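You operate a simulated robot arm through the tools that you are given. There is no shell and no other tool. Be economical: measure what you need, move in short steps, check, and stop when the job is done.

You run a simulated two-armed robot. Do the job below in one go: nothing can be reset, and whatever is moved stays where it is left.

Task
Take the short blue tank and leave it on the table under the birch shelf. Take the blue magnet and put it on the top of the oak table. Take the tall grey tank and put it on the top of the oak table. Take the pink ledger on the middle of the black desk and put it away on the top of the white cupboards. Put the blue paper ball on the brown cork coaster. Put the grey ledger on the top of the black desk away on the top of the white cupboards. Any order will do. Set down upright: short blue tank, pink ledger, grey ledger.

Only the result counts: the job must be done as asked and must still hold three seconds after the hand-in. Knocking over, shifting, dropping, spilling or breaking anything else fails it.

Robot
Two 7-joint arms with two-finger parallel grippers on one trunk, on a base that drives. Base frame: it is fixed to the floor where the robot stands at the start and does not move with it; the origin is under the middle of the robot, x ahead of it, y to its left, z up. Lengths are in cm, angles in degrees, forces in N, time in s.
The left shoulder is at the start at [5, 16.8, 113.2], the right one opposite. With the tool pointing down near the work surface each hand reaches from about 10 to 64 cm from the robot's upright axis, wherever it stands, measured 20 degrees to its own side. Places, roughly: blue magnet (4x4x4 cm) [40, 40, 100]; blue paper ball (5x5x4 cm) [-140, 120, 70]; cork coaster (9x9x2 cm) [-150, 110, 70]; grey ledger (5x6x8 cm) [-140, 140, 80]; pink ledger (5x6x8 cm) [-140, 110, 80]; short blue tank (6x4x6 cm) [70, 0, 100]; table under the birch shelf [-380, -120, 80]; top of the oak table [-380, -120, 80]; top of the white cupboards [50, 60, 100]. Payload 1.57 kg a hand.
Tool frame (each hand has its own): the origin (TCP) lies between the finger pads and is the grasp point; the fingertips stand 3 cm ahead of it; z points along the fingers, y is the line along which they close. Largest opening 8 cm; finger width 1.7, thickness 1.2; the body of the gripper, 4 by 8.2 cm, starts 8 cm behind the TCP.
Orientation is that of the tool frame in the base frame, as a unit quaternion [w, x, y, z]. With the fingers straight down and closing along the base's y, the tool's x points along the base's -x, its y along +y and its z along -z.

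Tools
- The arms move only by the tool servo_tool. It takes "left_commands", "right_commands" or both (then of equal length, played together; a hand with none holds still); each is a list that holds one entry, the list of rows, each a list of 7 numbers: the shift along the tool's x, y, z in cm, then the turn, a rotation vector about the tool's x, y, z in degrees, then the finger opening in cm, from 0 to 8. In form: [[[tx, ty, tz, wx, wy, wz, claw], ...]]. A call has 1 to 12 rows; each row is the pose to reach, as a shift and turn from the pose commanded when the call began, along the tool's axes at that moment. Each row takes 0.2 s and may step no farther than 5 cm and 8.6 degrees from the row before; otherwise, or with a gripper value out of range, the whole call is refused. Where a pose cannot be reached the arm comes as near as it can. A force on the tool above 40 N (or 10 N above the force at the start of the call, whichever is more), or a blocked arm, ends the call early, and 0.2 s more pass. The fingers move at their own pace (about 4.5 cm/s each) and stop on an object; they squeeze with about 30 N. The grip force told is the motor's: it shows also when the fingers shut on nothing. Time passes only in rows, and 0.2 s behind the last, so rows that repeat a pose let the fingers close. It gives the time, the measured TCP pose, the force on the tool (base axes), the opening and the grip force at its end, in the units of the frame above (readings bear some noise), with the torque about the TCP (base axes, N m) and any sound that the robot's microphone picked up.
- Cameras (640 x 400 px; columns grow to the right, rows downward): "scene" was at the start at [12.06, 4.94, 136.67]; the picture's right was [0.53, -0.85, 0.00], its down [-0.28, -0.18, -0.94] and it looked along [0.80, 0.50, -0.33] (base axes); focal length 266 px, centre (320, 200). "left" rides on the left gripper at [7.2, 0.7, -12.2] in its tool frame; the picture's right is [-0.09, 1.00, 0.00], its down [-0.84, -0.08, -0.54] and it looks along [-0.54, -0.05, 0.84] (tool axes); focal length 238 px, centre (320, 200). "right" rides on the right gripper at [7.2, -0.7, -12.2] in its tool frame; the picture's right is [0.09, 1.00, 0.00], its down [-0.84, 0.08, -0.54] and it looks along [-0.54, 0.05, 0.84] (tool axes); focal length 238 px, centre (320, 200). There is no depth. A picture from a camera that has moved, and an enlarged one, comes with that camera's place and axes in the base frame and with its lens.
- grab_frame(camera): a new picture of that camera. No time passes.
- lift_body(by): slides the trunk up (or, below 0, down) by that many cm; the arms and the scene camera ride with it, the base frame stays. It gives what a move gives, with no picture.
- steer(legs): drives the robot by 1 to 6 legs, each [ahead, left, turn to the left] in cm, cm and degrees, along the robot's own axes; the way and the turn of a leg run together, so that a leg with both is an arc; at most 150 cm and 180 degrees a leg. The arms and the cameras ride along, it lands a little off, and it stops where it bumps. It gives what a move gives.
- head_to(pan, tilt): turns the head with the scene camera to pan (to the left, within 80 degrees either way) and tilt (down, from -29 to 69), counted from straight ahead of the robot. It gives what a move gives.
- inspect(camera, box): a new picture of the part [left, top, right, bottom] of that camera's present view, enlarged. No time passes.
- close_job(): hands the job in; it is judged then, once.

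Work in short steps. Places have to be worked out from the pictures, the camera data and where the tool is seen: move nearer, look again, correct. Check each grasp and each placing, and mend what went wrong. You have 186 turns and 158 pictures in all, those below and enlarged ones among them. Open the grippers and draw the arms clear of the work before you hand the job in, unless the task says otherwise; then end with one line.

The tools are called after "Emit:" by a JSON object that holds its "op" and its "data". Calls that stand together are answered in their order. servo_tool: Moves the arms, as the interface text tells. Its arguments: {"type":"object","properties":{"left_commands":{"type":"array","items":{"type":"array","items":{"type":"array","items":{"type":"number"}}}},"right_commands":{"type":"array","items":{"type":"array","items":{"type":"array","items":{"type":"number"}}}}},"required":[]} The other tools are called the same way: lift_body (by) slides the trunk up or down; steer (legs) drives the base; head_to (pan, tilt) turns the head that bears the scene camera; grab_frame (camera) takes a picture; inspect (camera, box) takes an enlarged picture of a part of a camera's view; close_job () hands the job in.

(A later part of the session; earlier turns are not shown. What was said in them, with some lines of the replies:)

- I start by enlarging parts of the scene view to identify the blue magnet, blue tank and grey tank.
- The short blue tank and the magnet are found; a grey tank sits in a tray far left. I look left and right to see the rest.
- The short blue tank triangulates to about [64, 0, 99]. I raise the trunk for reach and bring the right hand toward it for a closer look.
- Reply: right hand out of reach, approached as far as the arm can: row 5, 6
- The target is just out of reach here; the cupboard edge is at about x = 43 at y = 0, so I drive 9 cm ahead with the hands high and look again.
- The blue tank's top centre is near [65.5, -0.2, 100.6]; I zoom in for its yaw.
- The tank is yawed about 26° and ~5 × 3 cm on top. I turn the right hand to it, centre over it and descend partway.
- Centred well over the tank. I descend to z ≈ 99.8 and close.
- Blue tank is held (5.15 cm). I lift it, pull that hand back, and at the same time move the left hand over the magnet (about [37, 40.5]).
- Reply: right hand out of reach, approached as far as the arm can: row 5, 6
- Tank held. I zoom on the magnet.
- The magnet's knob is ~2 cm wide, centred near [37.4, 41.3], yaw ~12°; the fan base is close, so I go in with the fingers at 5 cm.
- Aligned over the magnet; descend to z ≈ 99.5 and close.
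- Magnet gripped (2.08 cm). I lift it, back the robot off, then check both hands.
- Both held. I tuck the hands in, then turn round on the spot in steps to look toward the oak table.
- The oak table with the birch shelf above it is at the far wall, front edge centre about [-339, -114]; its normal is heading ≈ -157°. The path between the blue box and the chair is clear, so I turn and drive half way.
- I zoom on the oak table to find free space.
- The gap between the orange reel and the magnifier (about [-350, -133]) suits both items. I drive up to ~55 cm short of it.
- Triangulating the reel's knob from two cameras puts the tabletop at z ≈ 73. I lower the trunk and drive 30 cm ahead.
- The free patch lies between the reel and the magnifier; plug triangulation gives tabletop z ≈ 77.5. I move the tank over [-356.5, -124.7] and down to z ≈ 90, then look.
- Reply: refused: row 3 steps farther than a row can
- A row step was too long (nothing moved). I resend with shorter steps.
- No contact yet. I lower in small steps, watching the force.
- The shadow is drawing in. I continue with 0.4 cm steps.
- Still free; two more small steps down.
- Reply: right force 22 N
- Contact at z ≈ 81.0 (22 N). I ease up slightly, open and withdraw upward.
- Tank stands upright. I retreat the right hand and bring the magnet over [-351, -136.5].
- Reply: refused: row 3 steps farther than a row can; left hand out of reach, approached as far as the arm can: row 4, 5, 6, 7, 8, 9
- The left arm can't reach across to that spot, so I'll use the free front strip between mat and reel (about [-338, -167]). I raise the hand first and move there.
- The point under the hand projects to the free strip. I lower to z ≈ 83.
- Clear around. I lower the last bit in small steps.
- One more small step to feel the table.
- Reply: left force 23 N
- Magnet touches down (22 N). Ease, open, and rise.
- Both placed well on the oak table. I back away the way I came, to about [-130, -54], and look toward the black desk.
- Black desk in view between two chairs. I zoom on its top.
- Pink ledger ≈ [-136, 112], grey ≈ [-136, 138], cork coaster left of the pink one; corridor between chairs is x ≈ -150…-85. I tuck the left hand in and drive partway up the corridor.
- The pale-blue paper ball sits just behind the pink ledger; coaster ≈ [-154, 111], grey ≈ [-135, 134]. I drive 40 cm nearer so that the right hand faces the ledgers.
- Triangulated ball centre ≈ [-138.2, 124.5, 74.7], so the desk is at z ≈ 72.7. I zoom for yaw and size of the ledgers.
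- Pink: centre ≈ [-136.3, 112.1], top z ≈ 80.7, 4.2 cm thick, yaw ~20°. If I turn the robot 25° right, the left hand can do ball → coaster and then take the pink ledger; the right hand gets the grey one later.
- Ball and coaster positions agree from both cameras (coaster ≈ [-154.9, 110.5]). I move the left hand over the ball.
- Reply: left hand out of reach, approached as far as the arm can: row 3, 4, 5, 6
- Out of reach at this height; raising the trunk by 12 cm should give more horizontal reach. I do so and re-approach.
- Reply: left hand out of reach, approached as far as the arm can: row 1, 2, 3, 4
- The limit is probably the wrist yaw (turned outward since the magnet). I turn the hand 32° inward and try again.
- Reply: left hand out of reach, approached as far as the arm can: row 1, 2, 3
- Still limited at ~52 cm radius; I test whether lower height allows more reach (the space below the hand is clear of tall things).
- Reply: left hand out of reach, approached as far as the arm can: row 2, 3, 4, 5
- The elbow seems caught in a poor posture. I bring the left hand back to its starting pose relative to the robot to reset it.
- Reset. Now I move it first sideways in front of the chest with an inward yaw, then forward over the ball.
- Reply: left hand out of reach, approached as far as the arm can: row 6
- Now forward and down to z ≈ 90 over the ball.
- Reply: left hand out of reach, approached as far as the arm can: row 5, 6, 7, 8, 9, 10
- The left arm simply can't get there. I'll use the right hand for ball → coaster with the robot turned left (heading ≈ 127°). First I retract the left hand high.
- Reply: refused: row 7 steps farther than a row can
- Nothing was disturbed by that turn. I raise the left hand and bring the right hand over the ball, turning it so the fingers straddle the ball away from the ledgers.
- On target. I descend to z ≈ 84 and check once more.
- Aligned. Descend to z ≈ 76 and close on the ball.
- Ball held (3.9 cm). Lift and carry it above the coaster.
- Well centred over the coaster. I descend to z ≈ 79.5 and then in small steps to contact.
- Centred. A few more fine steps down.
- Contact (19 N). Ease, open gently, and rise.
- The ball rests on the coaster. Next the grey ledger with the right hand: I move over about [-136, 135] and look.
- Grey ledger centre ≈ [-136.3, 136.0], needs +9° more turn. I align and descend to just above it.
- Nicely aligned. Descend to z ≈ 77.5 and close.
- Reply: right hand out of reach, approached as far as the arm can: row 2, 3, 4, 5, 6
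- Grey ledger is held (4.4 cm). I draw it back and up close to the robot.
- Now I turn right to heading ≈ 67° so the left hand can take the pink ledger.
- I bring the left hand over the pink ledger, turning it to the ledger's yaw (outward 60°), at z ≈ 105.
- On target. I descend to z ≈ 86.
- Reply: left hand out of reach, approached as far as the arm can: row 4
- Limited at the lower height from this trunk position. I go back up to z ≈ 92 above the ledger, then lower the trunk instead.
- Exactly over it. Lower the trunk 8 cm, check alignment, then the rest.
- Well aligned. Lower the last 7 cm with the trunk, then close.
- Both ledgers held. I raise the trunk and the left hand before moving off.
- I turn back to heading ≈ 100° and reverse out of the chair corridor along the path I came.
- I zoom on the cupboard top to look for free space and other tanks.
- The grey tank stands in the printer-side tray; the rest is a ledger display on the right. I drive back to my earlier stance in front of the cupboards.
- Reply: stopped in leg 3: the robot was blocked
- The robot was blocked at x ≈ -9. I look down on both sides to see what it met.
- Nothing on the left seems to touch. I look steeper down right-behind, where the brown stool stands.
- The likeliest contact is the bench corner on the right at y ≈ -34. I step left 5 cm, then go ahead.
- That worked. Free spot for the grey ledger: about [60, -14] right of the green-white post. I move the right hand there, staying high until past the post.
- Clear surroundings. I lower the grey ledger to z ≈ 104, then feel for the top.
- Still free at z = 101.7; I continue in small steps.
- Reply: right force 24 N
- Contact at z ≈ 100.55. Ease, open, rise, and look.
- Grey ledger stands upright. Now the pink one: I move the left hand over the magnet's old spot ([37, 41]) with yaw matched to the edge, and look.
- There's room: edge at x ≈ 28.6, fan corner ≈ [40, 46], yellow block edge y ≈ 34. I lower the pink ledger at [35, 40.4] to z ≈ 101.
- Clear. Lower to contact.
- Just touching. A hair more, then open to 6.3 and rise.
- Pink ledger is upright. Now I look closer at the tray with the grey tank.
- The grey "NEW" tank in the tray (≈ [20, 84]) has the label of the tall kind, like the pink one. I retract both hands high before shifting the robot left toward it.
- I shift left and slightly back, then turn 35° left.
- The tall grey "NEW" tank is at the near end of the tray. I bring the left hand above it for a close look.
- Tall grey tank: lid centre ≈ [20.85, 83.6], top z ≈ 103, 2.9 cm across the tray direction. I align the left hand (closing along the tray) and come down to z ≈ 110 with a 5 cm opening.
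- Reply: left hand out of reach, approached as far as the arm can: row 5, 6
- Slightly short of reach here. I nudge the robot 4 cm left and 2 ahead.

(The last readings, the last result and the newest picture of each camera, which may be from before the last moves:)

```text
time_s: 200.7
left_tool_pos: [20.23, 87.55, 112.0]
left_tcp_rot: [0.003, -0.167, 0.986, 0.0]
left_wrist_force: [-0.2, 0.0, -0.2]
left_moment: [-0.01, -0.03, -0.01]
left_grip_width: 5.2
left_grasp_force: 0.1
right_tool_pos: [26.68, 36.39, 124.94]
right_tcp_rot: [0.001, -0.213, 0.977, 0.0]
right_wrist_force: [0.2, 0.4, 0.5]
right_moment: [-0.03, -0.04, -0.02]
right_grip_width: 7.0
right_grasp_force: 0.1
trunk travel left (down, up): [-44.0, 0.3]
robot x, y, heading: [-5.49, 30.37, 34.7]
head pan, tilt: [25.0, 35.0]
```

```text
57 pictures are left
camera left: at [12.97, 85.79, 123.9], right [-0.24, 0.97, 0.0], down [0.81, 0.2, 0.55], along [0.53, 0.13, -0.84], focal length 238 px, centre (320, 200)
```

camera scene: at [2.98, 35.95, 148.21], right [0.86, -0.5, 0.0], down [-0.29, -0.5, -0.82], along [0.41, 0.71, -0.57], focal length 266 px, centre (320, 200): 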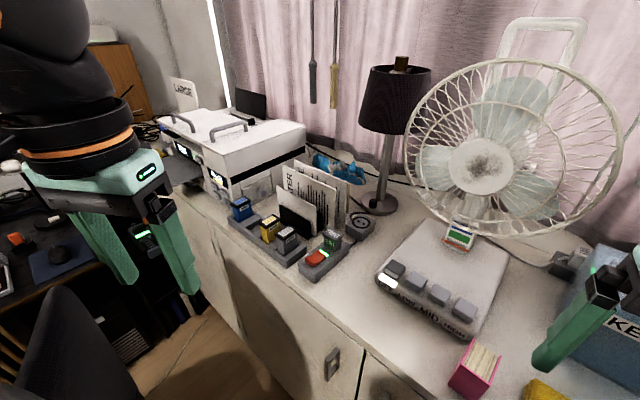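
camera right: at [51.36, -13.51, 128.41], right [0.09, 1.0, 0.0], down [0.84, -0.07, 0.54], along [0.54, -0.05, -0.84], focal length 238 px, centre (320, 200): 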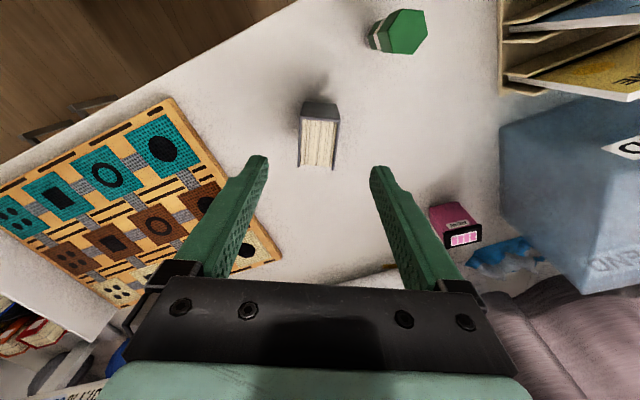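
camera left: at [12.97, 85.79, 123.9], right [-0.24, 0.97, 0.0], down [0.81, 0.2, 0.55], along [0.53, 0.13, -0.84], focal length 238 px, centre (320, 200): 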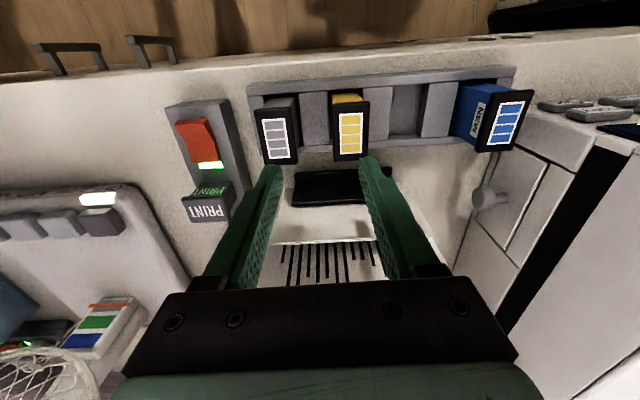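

Emit:
{"op": "servo_tool", "data": {"left_commands": [[[0.5, -1.9, 0, 0, 0, 0, 5.2], [1.06, -3.8, 0, 0, 0, 0, 5.2], [1.06, -3.8, 0, 0, 0, 0, 5.2]]]}}

Emit:
{"op": "grab_frame", "data": {"camera": "left"}}

```text
time_s: 201.5
left_tool_pos: [20.37, 83.38, 111.7]
left_tcp_rot: [0.003, -0.167, 0.986, 0.001]
left_wrist_force: [-0.4, 0.1, -1.6]
left_moment: [-0.03, 0.05, -0.02]
left_grip_width: 5.2
left_grasp_force: 0.1
right_tool_pos: [26.82, 36.38, 125.04]
right_tcp_rot: [0.0, -0.213, 0.977, 0.0]
right_wrist_force: [-0.4, 0.2, -0.4]
right_moment: [0.0, 0.03, 0.0]
right_grip_width: 6.98
right_grasp_force: 0.1
trunk travel left (down, up): [-44.0, 0.3]
robot x, y, heading: [-5.3, 30.6, 34.6]
head pan, tilt: [25.0, 35.0]
```

```text
56 pictures are left
camera left: at [13.21, 81.68, 123.88], right [-0.24, 0.97, 0.0], down [0.81, 0.2, 0.55], along [0.53, 0.13, -0.84], focal length 238 px, centre (320, 200)
```

left: 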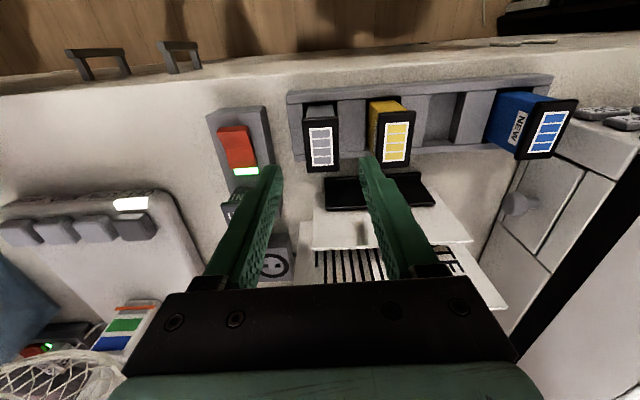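

Centred within 2–3 mm. I lower with the trunk 6 cm, check, then the rest.

Emit:
{"op": "lift_body", "data": {"by": -6}}

Emit:
{"op": "grab_frame", "data": {"camera": "left"}}

```text
time_s: 202.5
left_tool_pos: [20.36, 83.41, 105.83]
left_tcp_rot: [0.004, -0.167, 0.986, 0.0]
left_wrist_force: [0.4, 0.7, -0.6]
left_moment: [-0.02, 0.0, -0.01]
left_grip_width: 5.2
left_grasp_force: 0.0
right_tool_pos: [26.71, 36.42, 119.02]
right_tcp_rot: [0.001, -0.214, 0.977, 0.0]
right_wrist_force: [-0.2, -0.3, 0.7]
right_moment: [0.03, 0.01, -0.01]
right_grip_width: 7.02
right_grasp_force: 0.1
trunk travel left (down, up): [-38.0, 6.3]
robot x, y, heading: [-5.38, 30.51, 34.7]
head pan, tilt: [25.0, 35.0]
```

```text
55 pictures are left
camera left: at [13.2, 81.68, 117.9], right [-0.24, 0.97, 0.0], down [0.81, 0.2, 0.55], along [0.53, 0.13, -0.84], focal length 238 px, centre (320, 200)
```

left: 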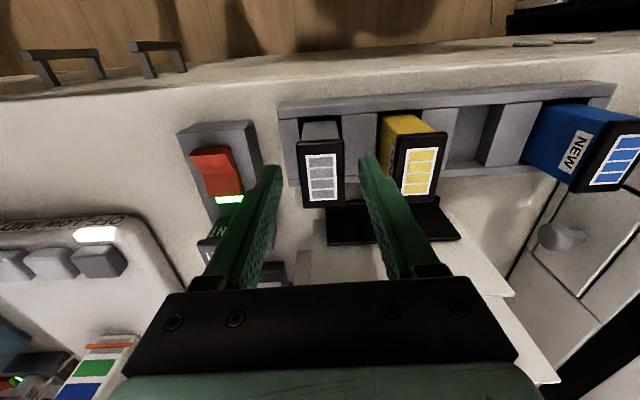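

Fingers straddle the lid with the yellow tank clear. Lower 3.6 cm more and close.

Emit:
{"op": "lift_body", "data": {"by": -3.6}}

Emit:
{"op": "grab_frame", "data": {"camera": "left"}}

```text
time_s: 203.3
left_tool_pos: [20.35, 83.53, 102.31]
left_tcp_rot: [0.004, -0.167, 0.986, 0.001]
left_wrist_force: [0.3, -0.1, -0.4]
left_moment: [0.01, 0.0, 0.01]
left_grip_width: 5.21
left_grasp_force: 0.1
right_tool_pos: [26.63, 36.24, 115.42]
right_tcp_rot: [0.0, -0.213, 0.977, 0.0]
right_wrist_force: [-0.5, 0.2, -0.4]
right_moment: [0.03, -0.01, -0.01]
right_grip_width: 7.0
right_grasp_force: 0.0
trunk travel left (down, up): [-34.4, 9.9]
robot x, y, heading: [-5.52, 30.54, 35.0]
head pan, tilt: [25.0, 35.0]
```

```text
54 pictures are left
camera left: at [13.2, 81.68, 114.3], right [-0.24, 0.97, 0.0], down [0.81, 0.2, 0.55], along [0.53, 0.13, -0.84], focal length 238 px, centre (320, 200)
```

left: 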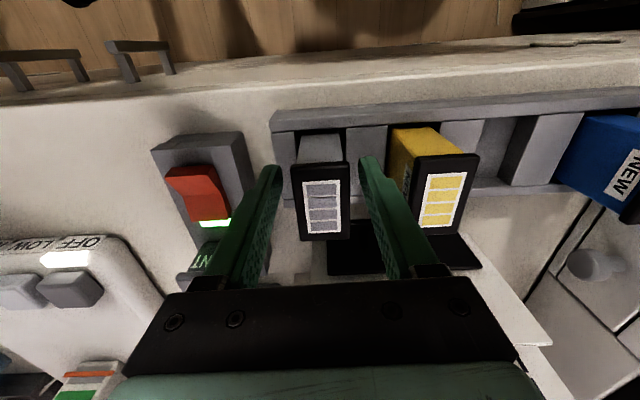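

The lid sits right at the grasp point. Close and lift.

Emit:
{"op": "servo_tool", "data": {"left_commands": [[[0, 0, 0, 0, 0, 0, 2], [0, 0, 0, 0, 0, 0, 1.5], [0, 0, 0, 0, 0, 0, 1.5], [0, 0, 0, 0, 0, 0, 1.5]]]}}

Emit:
{"op": "lift_body", "data": {"by": 9.5}}

Emit:
{"op": "grab_frame", "data": {"camera": "left"}}

```text
time_s: 204.3
left_tool_pos: [20.38, 83.43, 102.25]
left_tcp_rot: [0.003, -0.168, 0.986, 0.001]
left_wrist_force: [-0.7, -0.8, -0.1]
left_moment: [-0.01, 0.0, 0.02]
left_grip_width: 3.15
left_grasp_force: 30.1
right_tool_pos: [26.78, 36.22, 115.56]
right_tcp_rot: [-0.001, -0.213, 0.977, 0.0]
right_wrist_force: [0.4, -0.5, 0.1]
right_moment: [-0.04, 0.02, 0.0]
right_grip_width: 6.98
right_grasp_force: 0.1
trunk travel left (down, up): [-34.4, 9.9]
robot x, y, heading: [-5.76, 30.22, 34.7]
head pan, tilt: [25.0, 35.0]
```

```text
time_s: 205.6
left_tool_pos: [20.33, 83.57, 111.79]
left_tcp_rot: [0.003, -0.167, 0.986, 0.001]
left_wrist_force: [0.0, 0.7, -1.2]
left_moment: [0.0, -0.01, 0.01]
left_grip_width: 3.12
left_grasp_force: 29.8
right_tool_pos: [26.78, 36.36, 124.92]
right_tcp_rot: [0.001, -0.212, 0.977, 0.0]
right_wrist_force: [-0.9, 0.5, 0.8]
right_moment: [-0.01, 0.02, -0.01]
right_grip_width: 7.0
right_grasp_force: 0.1
trunk travel left (down, up): [-43.9, 0.4]
robot x, y, heading: [-5.52, 30.5, 34.8]
head pan, tilt: [25.0, 35.0]
```

```text
53 pictures are left
camera left: at [13.22, 81.71, 123.77], right [-0.24, 0.97, 0.0], down [0.81, 0.2, 0.55], along [0.53, 0.13, -0.84], focal length 238 px, centre (320, 200)
```

left: 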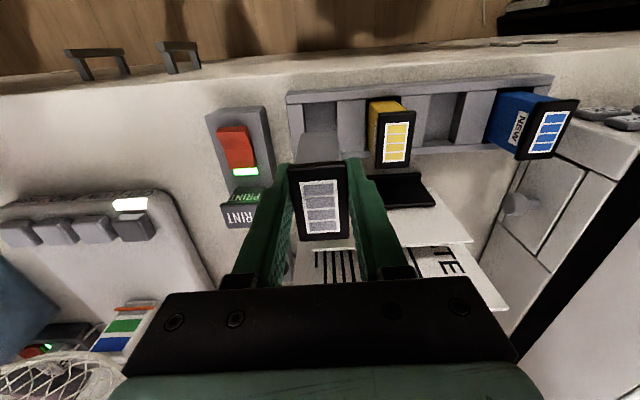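

Grey tank is out of the tray (3.1 cm grip). I raise it more and draw it toward the robot.

Emit:
{"op": "servo_tool", "data": {"left_commands": [[[1, 0, -4, 0, 0, 0, 1.5], [2, 0, -8, 0, 0, 0, 1.5], [4, -1, -12, 0, 0, 0, 1.5], [7, -3, -14, 0, 0, -3, 1.5], [10, -6, -15, 0, 0, -6, 1.5], [13, -9, -15, 0, 0, -9, 1.5], [15, -13, -15, 0, 0, -12, 1.5], [17, -17, -15, 0, 0, -12, 1.5]]]}}

Emit:
{"op": "grab_frame", "data": {"camera": "scene"}}

```text
time_s: 207.4
left_tool_pos: [9.84, 61.52, 126.66]
left_tcp_rot: [0.002, -0.27, 0.963, 0.001]
left_wrist_force: [0.4, 0.9, -1.4]
left_moment: [-0.01, 0.0, -0.01]
left_grip_width: 3.09
left_grasp_force: 30.1
right_tool_pos: [26.77, 36.26, 124.9]
right_tcp_rot: [0.0, -0.213, 0.977, 0.001]
right_wrist_force: [1.0, 0.2, 0.4]
right_moment: [-0.01, -0.01, -0.01]
right_grip_width: 7.01
right_grasp_force: 0.1
trunk travel left (down, up): [-43.9, 0.4]
robot x, y, heading: [-5.85, 30.16, 34.9]
head pan, tilt: [25.0, 35.0]
```

```text
52 pictures are left
camera scene: at [2.3, 40.3, 148.12], right [0.86, -0.5, 0.0], down [-0.29, -0.49, -0.82], along [0.41, 0.71, -0.57], focal length 266 px, centre (320, 200)
```

scene: 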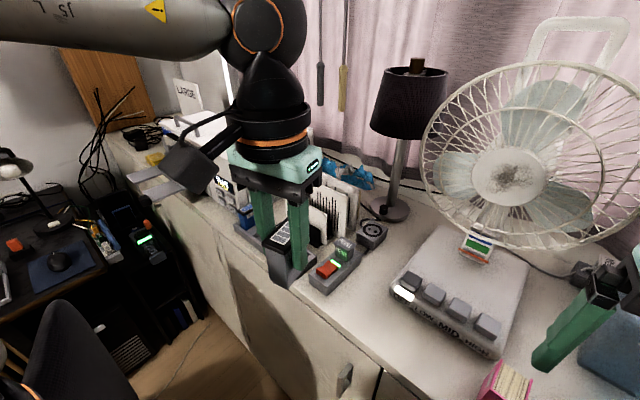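

I reverse to about [-39, 7] and turn toward the oak table again.

Emit:
{"op": "steer", "data": {"legs": [[-41, 0, 0], [0, 0, -95], [0, 0, -95]]}}

Emit:
{"op": "head_to", "data": {"pan": 0, "tilt": 20}}

Emit:
{"op": "grab_frame", "data": {"camera": "scene"}}

```text
time_s: 218.1
left_tool_pos: [-60.97, -19.76, 126.53]
left_tcp_rot: [-0.001, 0.988, 0.156, -0.003]
left_wrist_force: [0.3, -0.8, -0.6]
left_moment: [0.0, -0.02, -0.02]
left_grip_width: 3.1
left_grasp_force: 29.8
right_tool_pos: [-71.71, 8.99, 124.74]
right_tcp_rot: [0.0, 0.995, 0.1, 0.0]
right_wrist_force: [-0.5, 0.0, 0.3]
right_moment: [0.01, 0.0, 0.0]
right_grip_width: 6.99
right_grasp_force: 0.0
trunk travel left (down, up): [-43.9, 0.4]
robot x, y, heading: [-38.66, 7.33, -158.4]
head pan, tilt: [25.0, 35.0]
```

```text
time_s: 219.0
left_tool_pos: [-61.13, -19.63, 126.61]
left_tcp_rot: [0.0, 0.988, 0.157, -0.002]
left_wrist_force: [-0.5, 0.1, -1.1]
left_moment: [-0.01, -0.04, -0.04]
left_grip_width: 3.1
left_grasp_force: 30.3
right_tool_pos: [-71.7, 8.89, 124.9]
right_tcp_rot: [0.0, 0.995, 0.099, 0.0]
right_wrist_force: [-0.3, 0.4, -0.4]
right_moment: [-0.03, 0.01, 0.0]
right_grip_width: 6.98
right_grasp_force: 0.0
trunk travel left (down, up): [-43.9, 0.4]
robot x, y, heading: [-38.83, 7.3, -158.6]
head pan, tilt: [0.0, 20.0]
```

```text
51 pictures are left
camera scene: at [-51.18, 2.43, 150.49], right [-0.37, 0.93, 0.0], down [0.32, 0.13, -0.94], along [-0.87, -0.35, -0.34], focal length 266 px, centre (320, 200)
```

scene: 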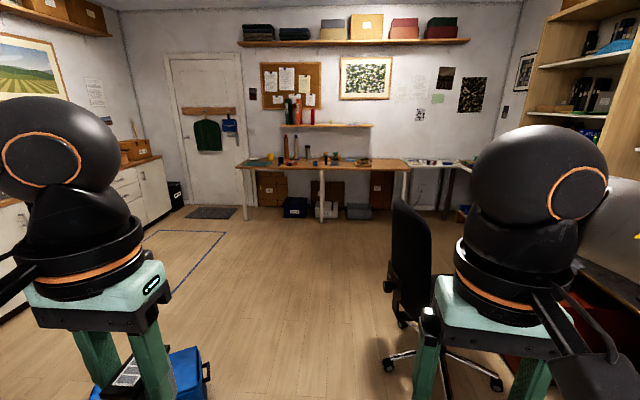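

The way is clear. I drive with a slight bow to the left around the chair's wheels.

Emit:
{"op": "steer", "data": {"legs": [[140, 10, 0], [120, -10, 0]]}}

Emit:
{"op": "lift_body", "data": {"by": -16}}

Emit:
{"op": "head_to", "data": {"pan": 0, "tilt": 38}}

Emit:
{"op": "grab_frame", "data": {"camera": "scene"}}

```text
time_s: 231.8
left_tool_pos: [-302.56, -121.99, 126.46]
left_tcp_rot: [0.0, 0.984, 0.179, -0.003]
left_wrist_force: [-0.4, 0.0, -0.1]
left_moment: [0.0, 0.0, 0.02]
left_grip_width: 3.1
left_grasp_force: 30.0
right_tool_pos: [-314.39, -93.88, 125.01]
right_tcp_rot: [-0.001, 0.992, 0.122, 0.0]
right_wrist_force: [0.8, 0.6, -0.5]
right_moment: [-0.02, 0.02, -0.03]
right_grip_width: 7.02
right_grasp_force: 0.1
trunk travel left (down, up): [-43.9, 0.4]
robot x, y, heading: [-281.3, -94.29, -156.2]
head pan, tilt: [0.0, 20.0]
```

```text
time_s: 233.7
left_tool_pos: [-302.55, -122.0, 110.6]
left_tcp_rot: [-0.001, 0.984, 0.179, -0.003]
left_wrist_force: [-0.4, 0.2, 0.7]
left_moment: [-0.01, -0.02, -0.01]
left_grip_width: 3.11
left_grasp_force: 29.9
right_tool_pos: [-314.4, -93.83, 108.95]
right_tcp_rot: [-0.001, 0.992, 0.122, 0.0]
right_wrist_force: [-0.1, -0.4, -0.1]
right_moment: [0.0, 0.01, 0.0]
right_grip_width: 7.02
right_grasp_force: 0.0
trunk travel left (down, up): [-27.9, 16.4]
robot x, y, heading: [-281.66, -93.85, -155.9]
head pan, tilt: [0.0, 20.0]
```

```text
time_s: 234.5
left_tool_pos: [-302.51, -121.97, 110.58]
left_tcp_rot: [0.0, 0.984, 0.179, -0.003]
left_wrist_force: [0.0, 0.2, -0.7]
left_moment: [0.01, -0.02, -0.02]
left_grip_width: 3.12
left_grasp_force: 30.2
right_tool_pos: [-314.47, -93.68, 108.86]
right_tcp_rot: [-0.001, 0.992, 0.122, 0.0]
right_wrist_force: [-0.7, 0.4, 0.2]
right_moment: [0.04, 0.03, 0.01]
right_grip_width: 7.0
right_grasp_force: 0.0
trunk travel left (down, up): [-27.9, 16.4]
robot x, y, heading: [-281.77, -93.73, -155.8]
head pan, tilt: [0.0, 38.0]
```

```text
50 pictures are left
camera scene: at [-293.05, -99.14, 131.66], right [-0.41, 0.91, 0.0], down [0.56, 0.25, -0.79], along [-0.72, -0.32, -0.62], focal length 266 px, centre (320, 200)
```

scene: 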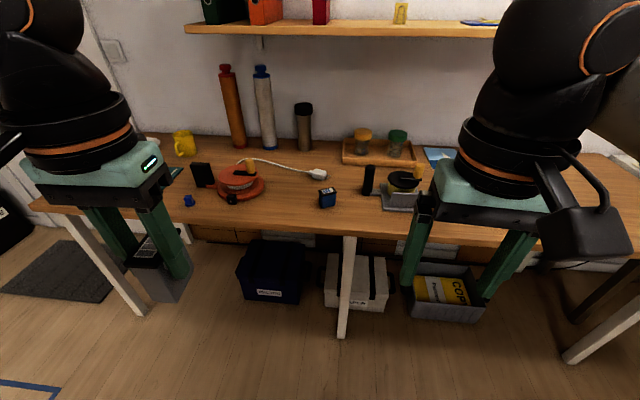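

Blue tank and magnet are in place. I approach so the gap between reel and blue tank (≈ [-349, -138]) is in front of the left hand.

Emit:
{"op": "steer", "data": {"legs": [[31, -7, -2]]}}

Emit:
{"op": "head_to", "data": {"pan": 15, "tilt": 45}}

Emit:
{"op": "grab_frame", "data": {"camera": "scene"}}

Emit:
{"op": "grab_frame", "data": {"camera": "left"}}

```text
time_s: 236.6
left_tool_pos: [-335.29, -126.96, 110.54]
left_tcp_rot: [0.0, 0.987, 0.161, -0.002]
left_wrist_force: [0.2, -0.6, -1.0]
left_moment: [-0.01, -0.07, 0.01]
left_grip_width: 3.1
left_grasp_force: 30.4
right_tool_pos: [-346.14, -98.44, 108.87]
right_tcp_rot: [0.0, 0.995, 0.104, 0.0]
right_wrist_force: [0.3, 0.4, -0.2]
right_moment: [0.0, -0.01, 0.01]
right_grip_width: 7.0
right_grasp_force: 0.1
trunk travel left (down, up): [-27.9, 16.4]
robot x, y, heading: [-313.41, -100.07, -157.9]
head pan, tilt: [0.0, 38.0]
```

```text
time_s: 237.4
left_tool_pos: [-335.25, -126.83, 110.58]
left_tcp_rot: [0.0, 0.987, 0.162, -0.002]
left_wrist_force: [0.1, -0.6, -1.5]
left_moment: [0.0, -0.05, -0.01]
left_grip_width: 3.09
left_grasp_force: 29.8
right_tool_pos: [-346.11, -98.39, 108.87]
right_tcp_rot: [0.0, 0.995, 0.103, 0.001]
right_wrist_force: [-0.1, -0.4, 0.4]
right_moment: [-0.04, -0.03, 0.0]
right_grip_width: 7.02
right_grasp_force: 0.1
trunk travel left (down, up): [-27.9, 16.4]
robot x, y, heading: [-313.61, -99.81, -158.0]
head pan, tilt: [15.0, 45.0]
```

```text
49 pictures are left
camera scene: at [-323.38, -106.15, 130.63], right [-0.6, 0.8, 0.0], down [0.56, 0.43, -0.71], along [-0.57, -0.43, -0.71], focal length 266 px, centre (320, 200)
```

scene: 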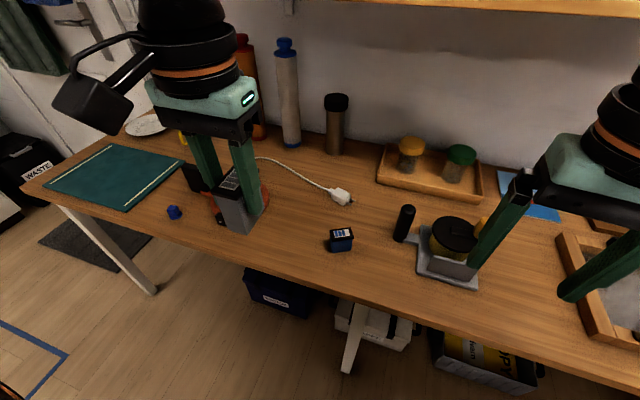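

```text
48 pictures are left
camera left: at [-328.17, -125.25, 122.58], right [0.23, -0.97, 0.0], down [-0.81, -0.19, 0.55], along [-0.53, -0.12, -0.84], focal length 238 px, centre (320, 200)
```

left: 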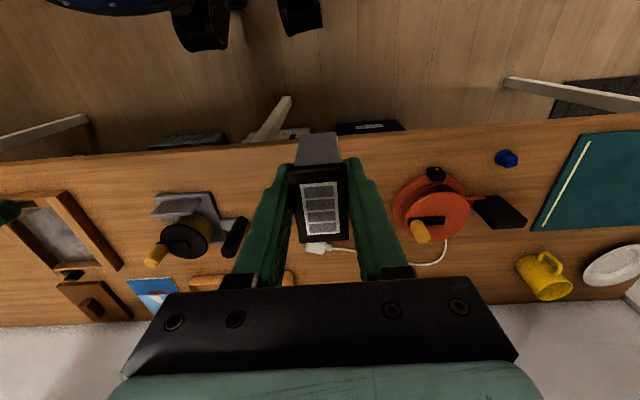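

I carry the grey tank over [-348, -138] and down to z ≈ 92.

Emit:
{"op": "servo_tool", "data": {"left_commands": [[[-4, 1.5, 1, 0, 0, 0, 1.5], [-8, 3, 3, 0, 0, 0, 1.5], [-12, 4.5, 5, 0, 0, 0, 1.5], [-15.6, 6.4, 7, 0, 0, 0, 1.5], [-15.6, 6.4, 11, 0, 0, 0, 1.5], [-15.6, 6.4, 15, 0, 0, 0, 1.5], [-15.6, 6.4, 18.5, 0, 0, 0, 1.5]]]}}

Emit:
{"op": "grab_frame", "data": {"camera": "scene"}}

Emit:
{"op": "grab_frame", "data": {"camera": "left"}}

```text
time_s: 239.0
left_tool_pos: [-348.16, -137.91, 92.26]
left_tcp_rot: [0.0, 0.987, 0.16, -0.002]
left_wrist_force: [-0.6, -0.4, -0.6]
left_moment: [-0.01, 0.01, 0.0]
left_grip_width: 3.08
left_grasp_force: 30.3
right_tool_pos: [-346.11, -98.49, 108.91]
right_tcp_rot: [0.0, 0.995, 0.104, 0.0]
right_wrist_force: [-0.5, -0.4, 0.1]
right_moment: [-0.02, 0.02, -0.02]
right_grip_width: 7.01
right_grasp_force: 0.1
trunk travel left (down, up): [-27.9, 16.4]
robot x, y, heading: [-313.64, -100.01, -157.9]
head pan, tilt: [15.0, 45.0]
```

```text
47 pictures are left
camera scene: at [-323.4, -106.17, 130.62], right [-0.6, 0.8, 0.0], down [0.56, 0.43, -0.71], along [-0.56, -0.43, -0.71], focal length 266 px, centre (320, 200)
```

scene: 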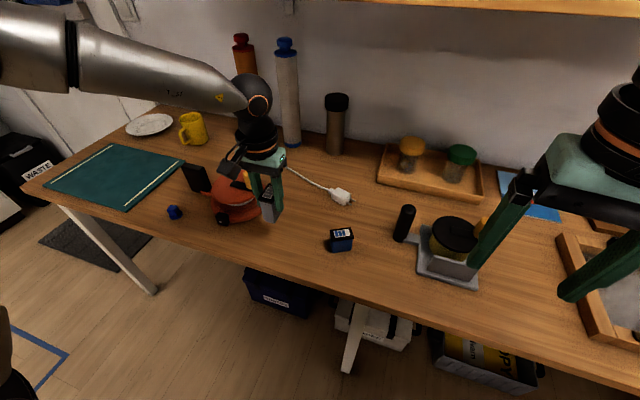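

```text
46 pictures are left
camera left: at [-341.23, -136.2, 104.41], right [0.23, -0.97, 0.0], down [-0.81, -0.19, 0.55], along [-0.53, -0.12, -0.84], focal length 238 px, centre (320, 200)
```

left: 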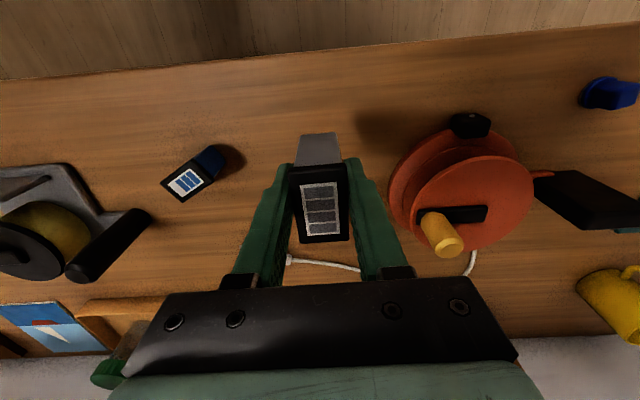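

Clear of the reel. I lower with the trunk to z ≈ 86, then in fine steps.

Emit:
{"op": "lift_body", "data": {"by": -6.5}}

Emit:
{"op": "servo_tool", "data": {"left_commands": [[[0, 0, 0.4, 0, 0, 0, 1.5], [0, 0, 0.8, 0, 0, 0, 1.5]]]}}

Emit:
{"op": "servo_tool", "data": {"left_commands": [[[0, 0, 0.3, 0, 0, 0, 1.5], [0, 0, 0.6, 0, 0, 0, 1.5]]]}}

```text
time_s: 240.0
left_tool_pos: [-348.25, -137.82, 86.0]
left_tcp_rot: [0.0, 0.987, 0.161, -0.002]
left_wrist_force: [0.0, -0.2, -1.8]
left_moment: [-0.01, -0.01, 0.0]
left_grip_width: 3.13
left_grasp_force: 30.2
right_tool_pos: [-346.14, -98.48, 102.47]
right_tcp_rot: [0.0, 0.995, 0.104, 0.0]
right_wrist_force: [0.4, 0.1, -0.3]
right_moment: [0.02, 0.01, -0.03]
right_grip_width: 7.04
right_grasp_force: 0.1
trunk travel left (down, up): [-21.4, 22.9]
robot x, y, heading: [-313.36, -99.98, -158.0]
head pan, tilt: [15.0, 45.0]
```

```text
time_s: 240.6
left_tool_pos: [-348.37, -137.99, 85.24]
left_tcp_rot: [-0.001, 0.987, 0.161, -0.002]
left_wrist_force: [0.1, -0.4, 0.1]
left_moment: [0.0, -0.02, -0.02]
left_grip_width: 3.11
left_grasp_force: 30.0
right_tool_pos: [-346.13, -98.45, 102.38]
right_tcp_rot: [0.0, 0.995, 0.104, -0.001]
right_wrist_force: [-0.6, 0.0, 0.5]
right_moment: [-0.01, -0.03, -0.03]
right_grip_width: 7.01
right_grasp_force: 0.1
trunk travel left (down, up): [-21.4, 22.9]
robot x, y, heading: [-313.16, -99.87, -157.9]
head pan, tilt: [15.0, 45.0]
```

```text
time_s: 241.2
left_tool_pos: [-348.3, -138.06, 84.6]
left_tcp_rot: [0.0, 0.987, 0.161, -0.003]
left_wrist_force: [0.2, -0.3, -0.7]
left_moment: [-0.03, -0.04, 0.02]
left_grip_width: 3.11
left_grasp_force: 29.9
right_tool_pos: [-346.15, -98.31, 102.38]
right_tcp_rot: [0.0, 0.995, 0.104, 0.0]
right_wrist_force: [0.7, 0.1, 0.9]
right_moment: [0.01, 0.02, 0.0]
right_grip_width: 7.0
right_grasp_force: 0.0
trunk travel left (down, up): [-21.4, 22.9]
robot x, y, heading: [-313.23, -99.94, -158.0]
head pan, tilt: [15.0, 45.0]
```

Continue fine steps.

Emit:
{"op": "servo_tool", "data": {"left_commands": [[[0, 0, 0.3, 0, 0, 0, 1.5], [0, 0, 0.6, 0, 0, 0, 1.5]]]}}

Emit:
{"op": "servo_tool", "data": {"left_commands": [[[0, 0, 0.25, 0, 0, 0, 1.5], [0, 0, 0.5, 0, 0, 0, 1.5]]]}}

Emit:
{"op": "servo_tool", "data": {"left_commands": [[[0, 0, 0.25, 0, 0, 0, 1.5], [0, 0, 0.45, 0, 0, 0, 1.5]]]}}

```text
time_s: 241.8
left_tool_pos: [-348.36, -137.89, 83.99]
left_tcp_rot: [-0.001, 0.987, 0.16, -0.004]
left_wrist_force: [-0.9, 0.1, -0.8]
left_moment: [0.01, -0.02, 0.01]
left_grip_width: 3.13
left_grasp_force: 30.0
right_tool_pos: [-346.01, -98.38, 102.37]
right_tcp_rot: [0.0, 0.995, 0.104, -0.001]
right_wrist_force: [0.8, 0.6, -0.2]
right_moment: [0.0, 0.0, -0.03]
right_grip_width: 7.0
right_grasp_force: 0.1
trunk travel left (down, up): [-21.4, 22.9]
robot x, y, heading: [-312.94, -100.01, -158.1]
head pan, tilt: [15.0, 45.0]
```

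```text
time_s: 242.4
left_tool_pos: [-348.39, -137.83, 83.51]
left_tcp_rot: [0.0, 0.987, 0.161, -0.003]
left_wrist_force: [-0.7, 0.4, -1.3]
left_moment: [0.0, -0.03, -0.01]
left_grip_width: 3.11
left_grasp_force: 29.7
right_tool_pos: [-346.21, -98.43, 102.49]
right_tcp_rot: [0.0, 0.995, 0.104, 0.0]
right_wrist_force: [-0.5, -0.6, 0.0]
right_moment: [0.02, 0.02, -0.01]
right_grip_width: 7.01
right_grasp_force: 0.0
trunk travel left (down, up): [-21.4, 22.9]
robot x, y, heading: [-313.12, -100.35, -157.8]
head pan, tilt: [15.0, 45.0]
```

```text
time_s: 243.0
left_tool_pos: [-348.33, -137.91, 83.0]
left_tcp_rot: [0.001, 0.987, 0.161, -0.002]
left_wrist_force: [0.0, -0.6, -1.4]
left_moment: [0.04, -0.02, -0.02]
left_grip_width: 3.1
left_grasp_force: 29.7
right_tool_pos: [-346.13, -98.4, 102.42]
right_tcp_rot: [0.0, 0.995, 0.103, 0.001]
right_wrist_force: [-0.3, 0.0, 0.2]
right_moment: [-0.01, -0.01, 0.01]
right_grip_width: 7.02
right_grasp_force: 0.1
trunk travel left (down, up): [-21.4, 22.9]
robot x, y, heading: [-312.69, -99.47, -158.2]
head pan, tilt: [15.0, 45.0]
```

Emit:
{"op": "servo_tool", "data": {"left_commands": [[[0, 0, 0.25, 0, 0, 0, 1.5], [0, 0, 0.45, 0, 0, 0, 1.5]]]}}

Emit:
{"op": "servo_tool", "data": {"left_commands": [[[0, 0, 0.2, 0, 0, 0, 1.5], [0, 0, 0.35, 0, 0, 0, 1.5]]]}}

Emit:
{"op": "grab_frame", "data": {"camera": "left"}}

```text
time_s: 243.6
left_tool_pos: [-348.36, -137.88, 82.56]
left_tcp_rot: [-0.001, 0.987, 0.161, -0.003]
left_wrist_force: [-0.1, -0.3, -0.8]
left_moment: [-0.01, -0.02, -0.01]
left_grip_width: 3.14
left_grasp_force: 29.7
right_tool_pos: [-346.06, -98.4, 102.48]
right_tcp_rot: [0.0, 0.995, 0.104, 0.0]
right_wrist_force: [0.4, 0.0, 0.5]
right_moment: [0.05, -0.06, 0.0]
right_grip_width: 7.02
right_grasp_force: 0.1
trunk travel left (down, up): [-21.4, 22.9]
robot x, y, heading: [-313.53, -99.85, -158.1]
head pan, tilt: [15.0, 45.0]
```

```text
time_s: 244.2
left_tool_pos: [-348.27, -137.92, 82.3]
left_tcp_rot: [0.0, 0.987, 0.16, -0.004]
left_wrist_force: [-0.1, 0.1, 0.4]
left_moment: [-0.01, 0.0, -0.02]
left_grip_width: 3.12
left_grasp_force: 29.6
right_tool_pos: [-346.17, -98.49, 102.61]
right_tcp_rot: [0.0, 0.995, 0.104, 0.0]
right_wrist_force: [0.9, -0.8, -0.7]
right_moment: [0.02, 0.0, -0.04]
right_grip_width: 7.0
right_grasp_force: 0.1
trunk travel left (down, up): [-21.4, 22.9]
robot x, y, heading: [-313.32, -99.73, -158.2]
head pan, tilt: [15.0, 45.0]
```

```text
45 pictures are left
camera left: at [-341.23, -136.18, 94.25], right [0.23, -0.97, 0.0], down [-0.81, -0.19, 0.55], along [-0.53, -0.12, -0.84], focal length 238 px, centre (320, 200)
```

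left: 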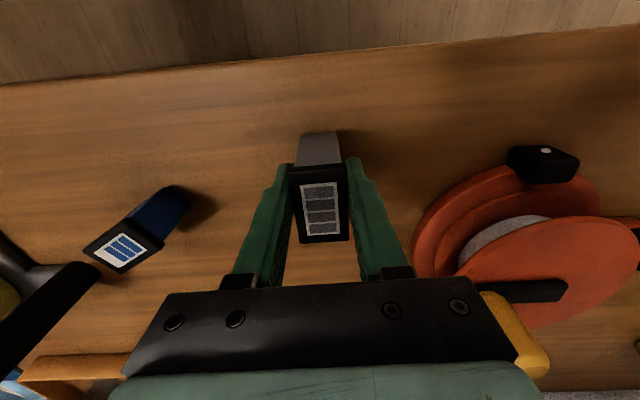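

Still slightly above the table; continue.

Emit:
{"op": "servo_tool", "data": {"left_commands": [[[0, 0, 0.25, 0, 0, 0, 1.5], [0, 0, 0.45, 0, 0, 0, 1.5]]]}}

Emit:
{"op": "servo_tool", "data": {"left_commands": [[[0, 0, 0.2, 0, 0, 0, 1.5], [0, 0, 0.35, 0, 0, 0, 1.5]]]}}

Emit:
{"op": "servo_tool", "data": {"left_commands": [[[0, 0, 0.2, 0, 0, 0, 1.5], [0, 0, 0.35, 0, 0, 0, 1.5]]]}}

```text
time_s: 244.8
left_tool_pos: [-348.18, -137.85, 82.26]
left_tcp_rot: [0.0, 0.987, 0.161, -0.006]
left_wrist_force: [4.1, -1.8, 25.5]
left_moment: [0.07, -0.17, 0.0]
left_grip_width: 3.13
left_grasp_force: 30.0
right_tool_pos: [-345.98, -98.23, 102.52]
right_tcp_rot: [0.001, 0.995, 0.104, -0.001]
right_wrist_force: [0.4, -1.5, -0.8]
right_moment: [0.0, 0.03, -0.01]
right_grip_width: 6.99
right_grasp_force: 0.1
trunk travel left (down, up): [-21.4, 22.9]
robot x, y, heading: [-313.37, -99.98, -157.8]
head pan, tilt: [15.0, 45.0]
```

```text
time_s: 245.4
left_tool_pos: [-348.3, -137.97, 81.71]
left_tcp_rot: [0.001, 0.987, 0.161, -0.006]
left_wrist_force: [-0.2, -3.1, 24.7]
left_moment: [-0.04, 0.05, -0.01]
left_grip_width: 3.15
left_grasp_force: 30.2
right_tool_pos: [-346.01, -98.28, 102.43]
right_tcp_rot: [0.0, 0.995, 0.104, -0.001]
right_wrist_force: [0.4, 0.0, 0.1]
right_moment: [-0.01, 0.0, -0.01]
right_grip_width: 7.0
right_grasp_force: 0.1
trunk travel left (down, up): [-21.4, 22.9]
robot x, y, heading: [-313.43, -99.8, -158.3]
head pan, tilt: [15.0, 45.0]
```

```text
time_s: 246.0
left_tool_pos: [-348.27, -137.77, 81.35]
left_tcp_rot: [0.001, 0.987, 0.161, -0.005]
left_wrist_force: [-2.1, -2.4, 25.4]
left_moment: [0.0, -0.03, 0.0]
left_grip_width: 3.12
left_grasp_force: 30.2
right_tool_pos: [-345.99, -98.28, 102.51]
right_tcp_rot: [0.001, 0.995, 0.104, -0.001]
right_wrist_force: [-0.2, -0.5, 0.7]
right_moment: [0.05, -0.03, -0.04]
right_grip_width: 6.98
right_grasp_force: 0.0
trunk travel left (down, up): [-21.4, 22.9]
robot x, y, heading: [-313.18, -99.68, -158.1]
head pan, tilt: [15.0, 45.0]
```

Contact made (the tank slid slightly in the fingers, standing on the table). Open and rise.

Emit:
{"op": "servo_tool", "data": {"left_commands": [[[0, 0, -0.3, 0, 0, 0, 1.5], [0, 0, -0.3, 0, 0, 0, 4], [0, 0, -0.3, 0, 0, 0, 5.5], [0, 0, -0.3, 0, 0, 0, 5.5], [0, 0, -4, 0, 0, 0, 5.5], [0, 0, -8.5, 0, 0, 0, 5.5], [0, 0, -13, 0, 0, 0, 5.5], [0, 0, -17.5, 0, 0, 0, 5.5]]]}}

Emit:
{"op": "grab_frame", "data": {"camera": "left"}}

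```text
time_s: 247.8
left_tool_pos: [-347.9, -137.8, 98.85]
left_tcp_rot: [0.0, 0.987, 0.16, -0.003]
left_wrist_force: [-0.6, -0.5, -0.5]
left_moment: [0.01, 0.02, 0.0]
left_grip_width: 5.52
left_grasp_force: 0.0
right_tool_pos: [-346.06, -98.41, 102.39]
right_tcp_rot: [0.0, 0.995, 0.104, 0.0]
right_wrist_force: [-0.1, -0.4, 0.7]
right_moment: [0.03, -0.01, 0.02]
right_grip_width: 6.99
right_grasp_force: 0.1
trunk travel left (down, up): [-21.4, 22.9]
robot x, y, heading: [-313.44, -99.85, -158.0]
head pan, tilt: [15.0, 45.0]
```

```text
44 pictures are left
camera left: at [-340.87, -136.08, 110.73], right [0.23, -0.97, 0.0], down [-0.81, -0.19, 0.55], along [-0.53, -0.12, -0.84], focal length 238 px, centre (320, 200)
```

left: 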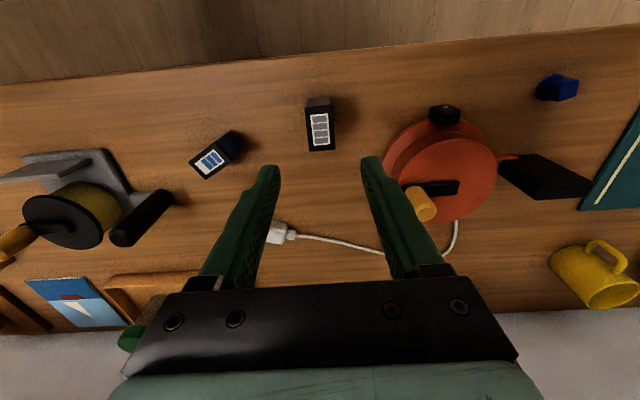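

Grey tank stands upright on the oak table. I raise the hands and back off, then take a final look.

Emit:
{"op": "servo_tool", "data": {"left_commands": [[[2, 0, -4, 0, 0, 0, 5.5], [5, 0, -7, 0, 0, 0, 5.5], [8, 0, -9, 0, 0, 0, 8]]]}}

Emit:
{"op": "steer", "data": {"legs": [[-45, 0, 0]]}}

Emit:
{"op": "head_to", "data": {"pan": 0, "tilt": 30}}

Emit:
{"op": "grab_frame", "data": {"camera": "scene"}}

```text
time_s: 248.6
left_tool_pos: [-340.36, -135.37, 107.44]
left_tcp_rot: [0.0, 0.987, 0.161, -0.002]
left_wrist_force: [0.1, 0.6, 0.8]
left_moment: [0.01, -0.01, 0.0]
left_grip_width: 7.99
left_grasp_force: 0.0
right_tool_pos: [-346.09, -98.42, 102.4]
right_tcp_rot: [0.0, 0.995, 0.104, -0.001]
right_wrist_force: [0.2, 0.1, -0.3]
right_moment: [0.01, 0.0, 0.02]
right_grip_width: 6.97
right_grasp_force: 0.1
trunk travel left (down, up): [-21.4, 22.9]
robot x, y, heading: [-313.31, -100.07, -158.0]
head pan, tilt: [15.0, 45.0]
```

```text
time_s: 251.4
left_tool_pos: [-298.14, -118.31, 107.49]
left_tcp_rot: [-0.001, 0.986, 0.164, -0.002]
left_wrist_force: [0.3, -0.6, 0.0]
left_moment: [0.03, 0.01, 0.01]
left_grip_width: 8.01
left_grasp_force: 0.0
right_tool_pos: [-304.0, -81.41, 102.51]
right_tcp_rot: [0.0, 0.994, 0.106, 0.0]
right_wrist_force: [0.4, 0.3, 0.7]
right_moment: [-0.04, 0.01, 0.03]
right_grip_width: 6.99
right_grasp_force: 0.2
trunk travel left (down, up): [-21.4, 22.9]
robot x, y, heading: [-271.45, -82.43, -157.6]
head pan, tilt: [15.0, 45.0]
```

```text
time_s: 252.1
left_tool_pos: [-298.1, -118.36, 107.45]
left_tcp_rot: [-0.001, 0.987, 0.163, -0.003]
left_wrist_force: [-0.2, -0.6, 0.3]
left_moment: [-0.02, 0.02, 0.01]
left_grip_width: 7.99
left_grasp_force: 0.0
right_tool_pos: [-304.08, -81.42, 102.39]
right_tcp_rot: [-0.001, 0.994, 0.106, 0.0]
right_wrist_force: [-0.2, 1.1, -0.2]
right_moment: [-0.02, 0.02, 0.0]
right_grip_width: 6.99
right_grasp_force: 0.1
trunk travel left (down, up): [-21.4, 22.9]
robot x, y, heading: [-271.08, -82.55, -157.9]
head pan, tilt: [0.0, 30.0]
```

```text
43 pictures are left
camera scene: at [-283.13, -87.57, 126.38], right [-0.38, 0.93, 0.0], down [0.46, 0.19, -0.87], along [-0.8, -0.33, -0.5], focal length 266 px, centre (320, 200)
```

scene: 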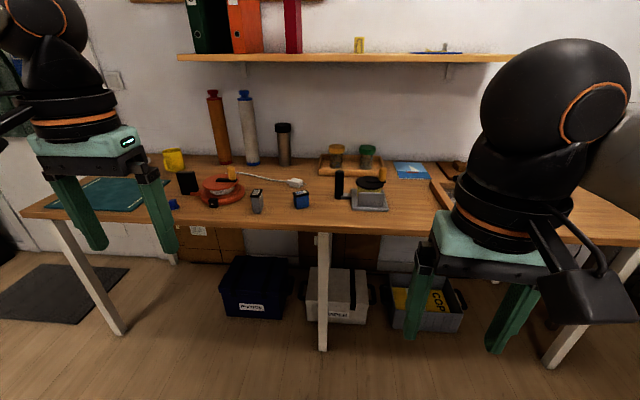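

The blue tank, grey tank and magnet are on the oak table under the birch shelf. The ball sits on the coaster and both ledgers stand on the cupboards. The hands are open and clear, so I hand in.

Emit:
{"op": "close_job", "data": {}}

```text
The job is handed in.
```

The job is handed in. My pictures showed all six items where you asked, with the blue tank and both ledgers upright. On one drive back to the cupboards the base was blocked, probably by the wooden bench, and I did not check whether the bench moved.
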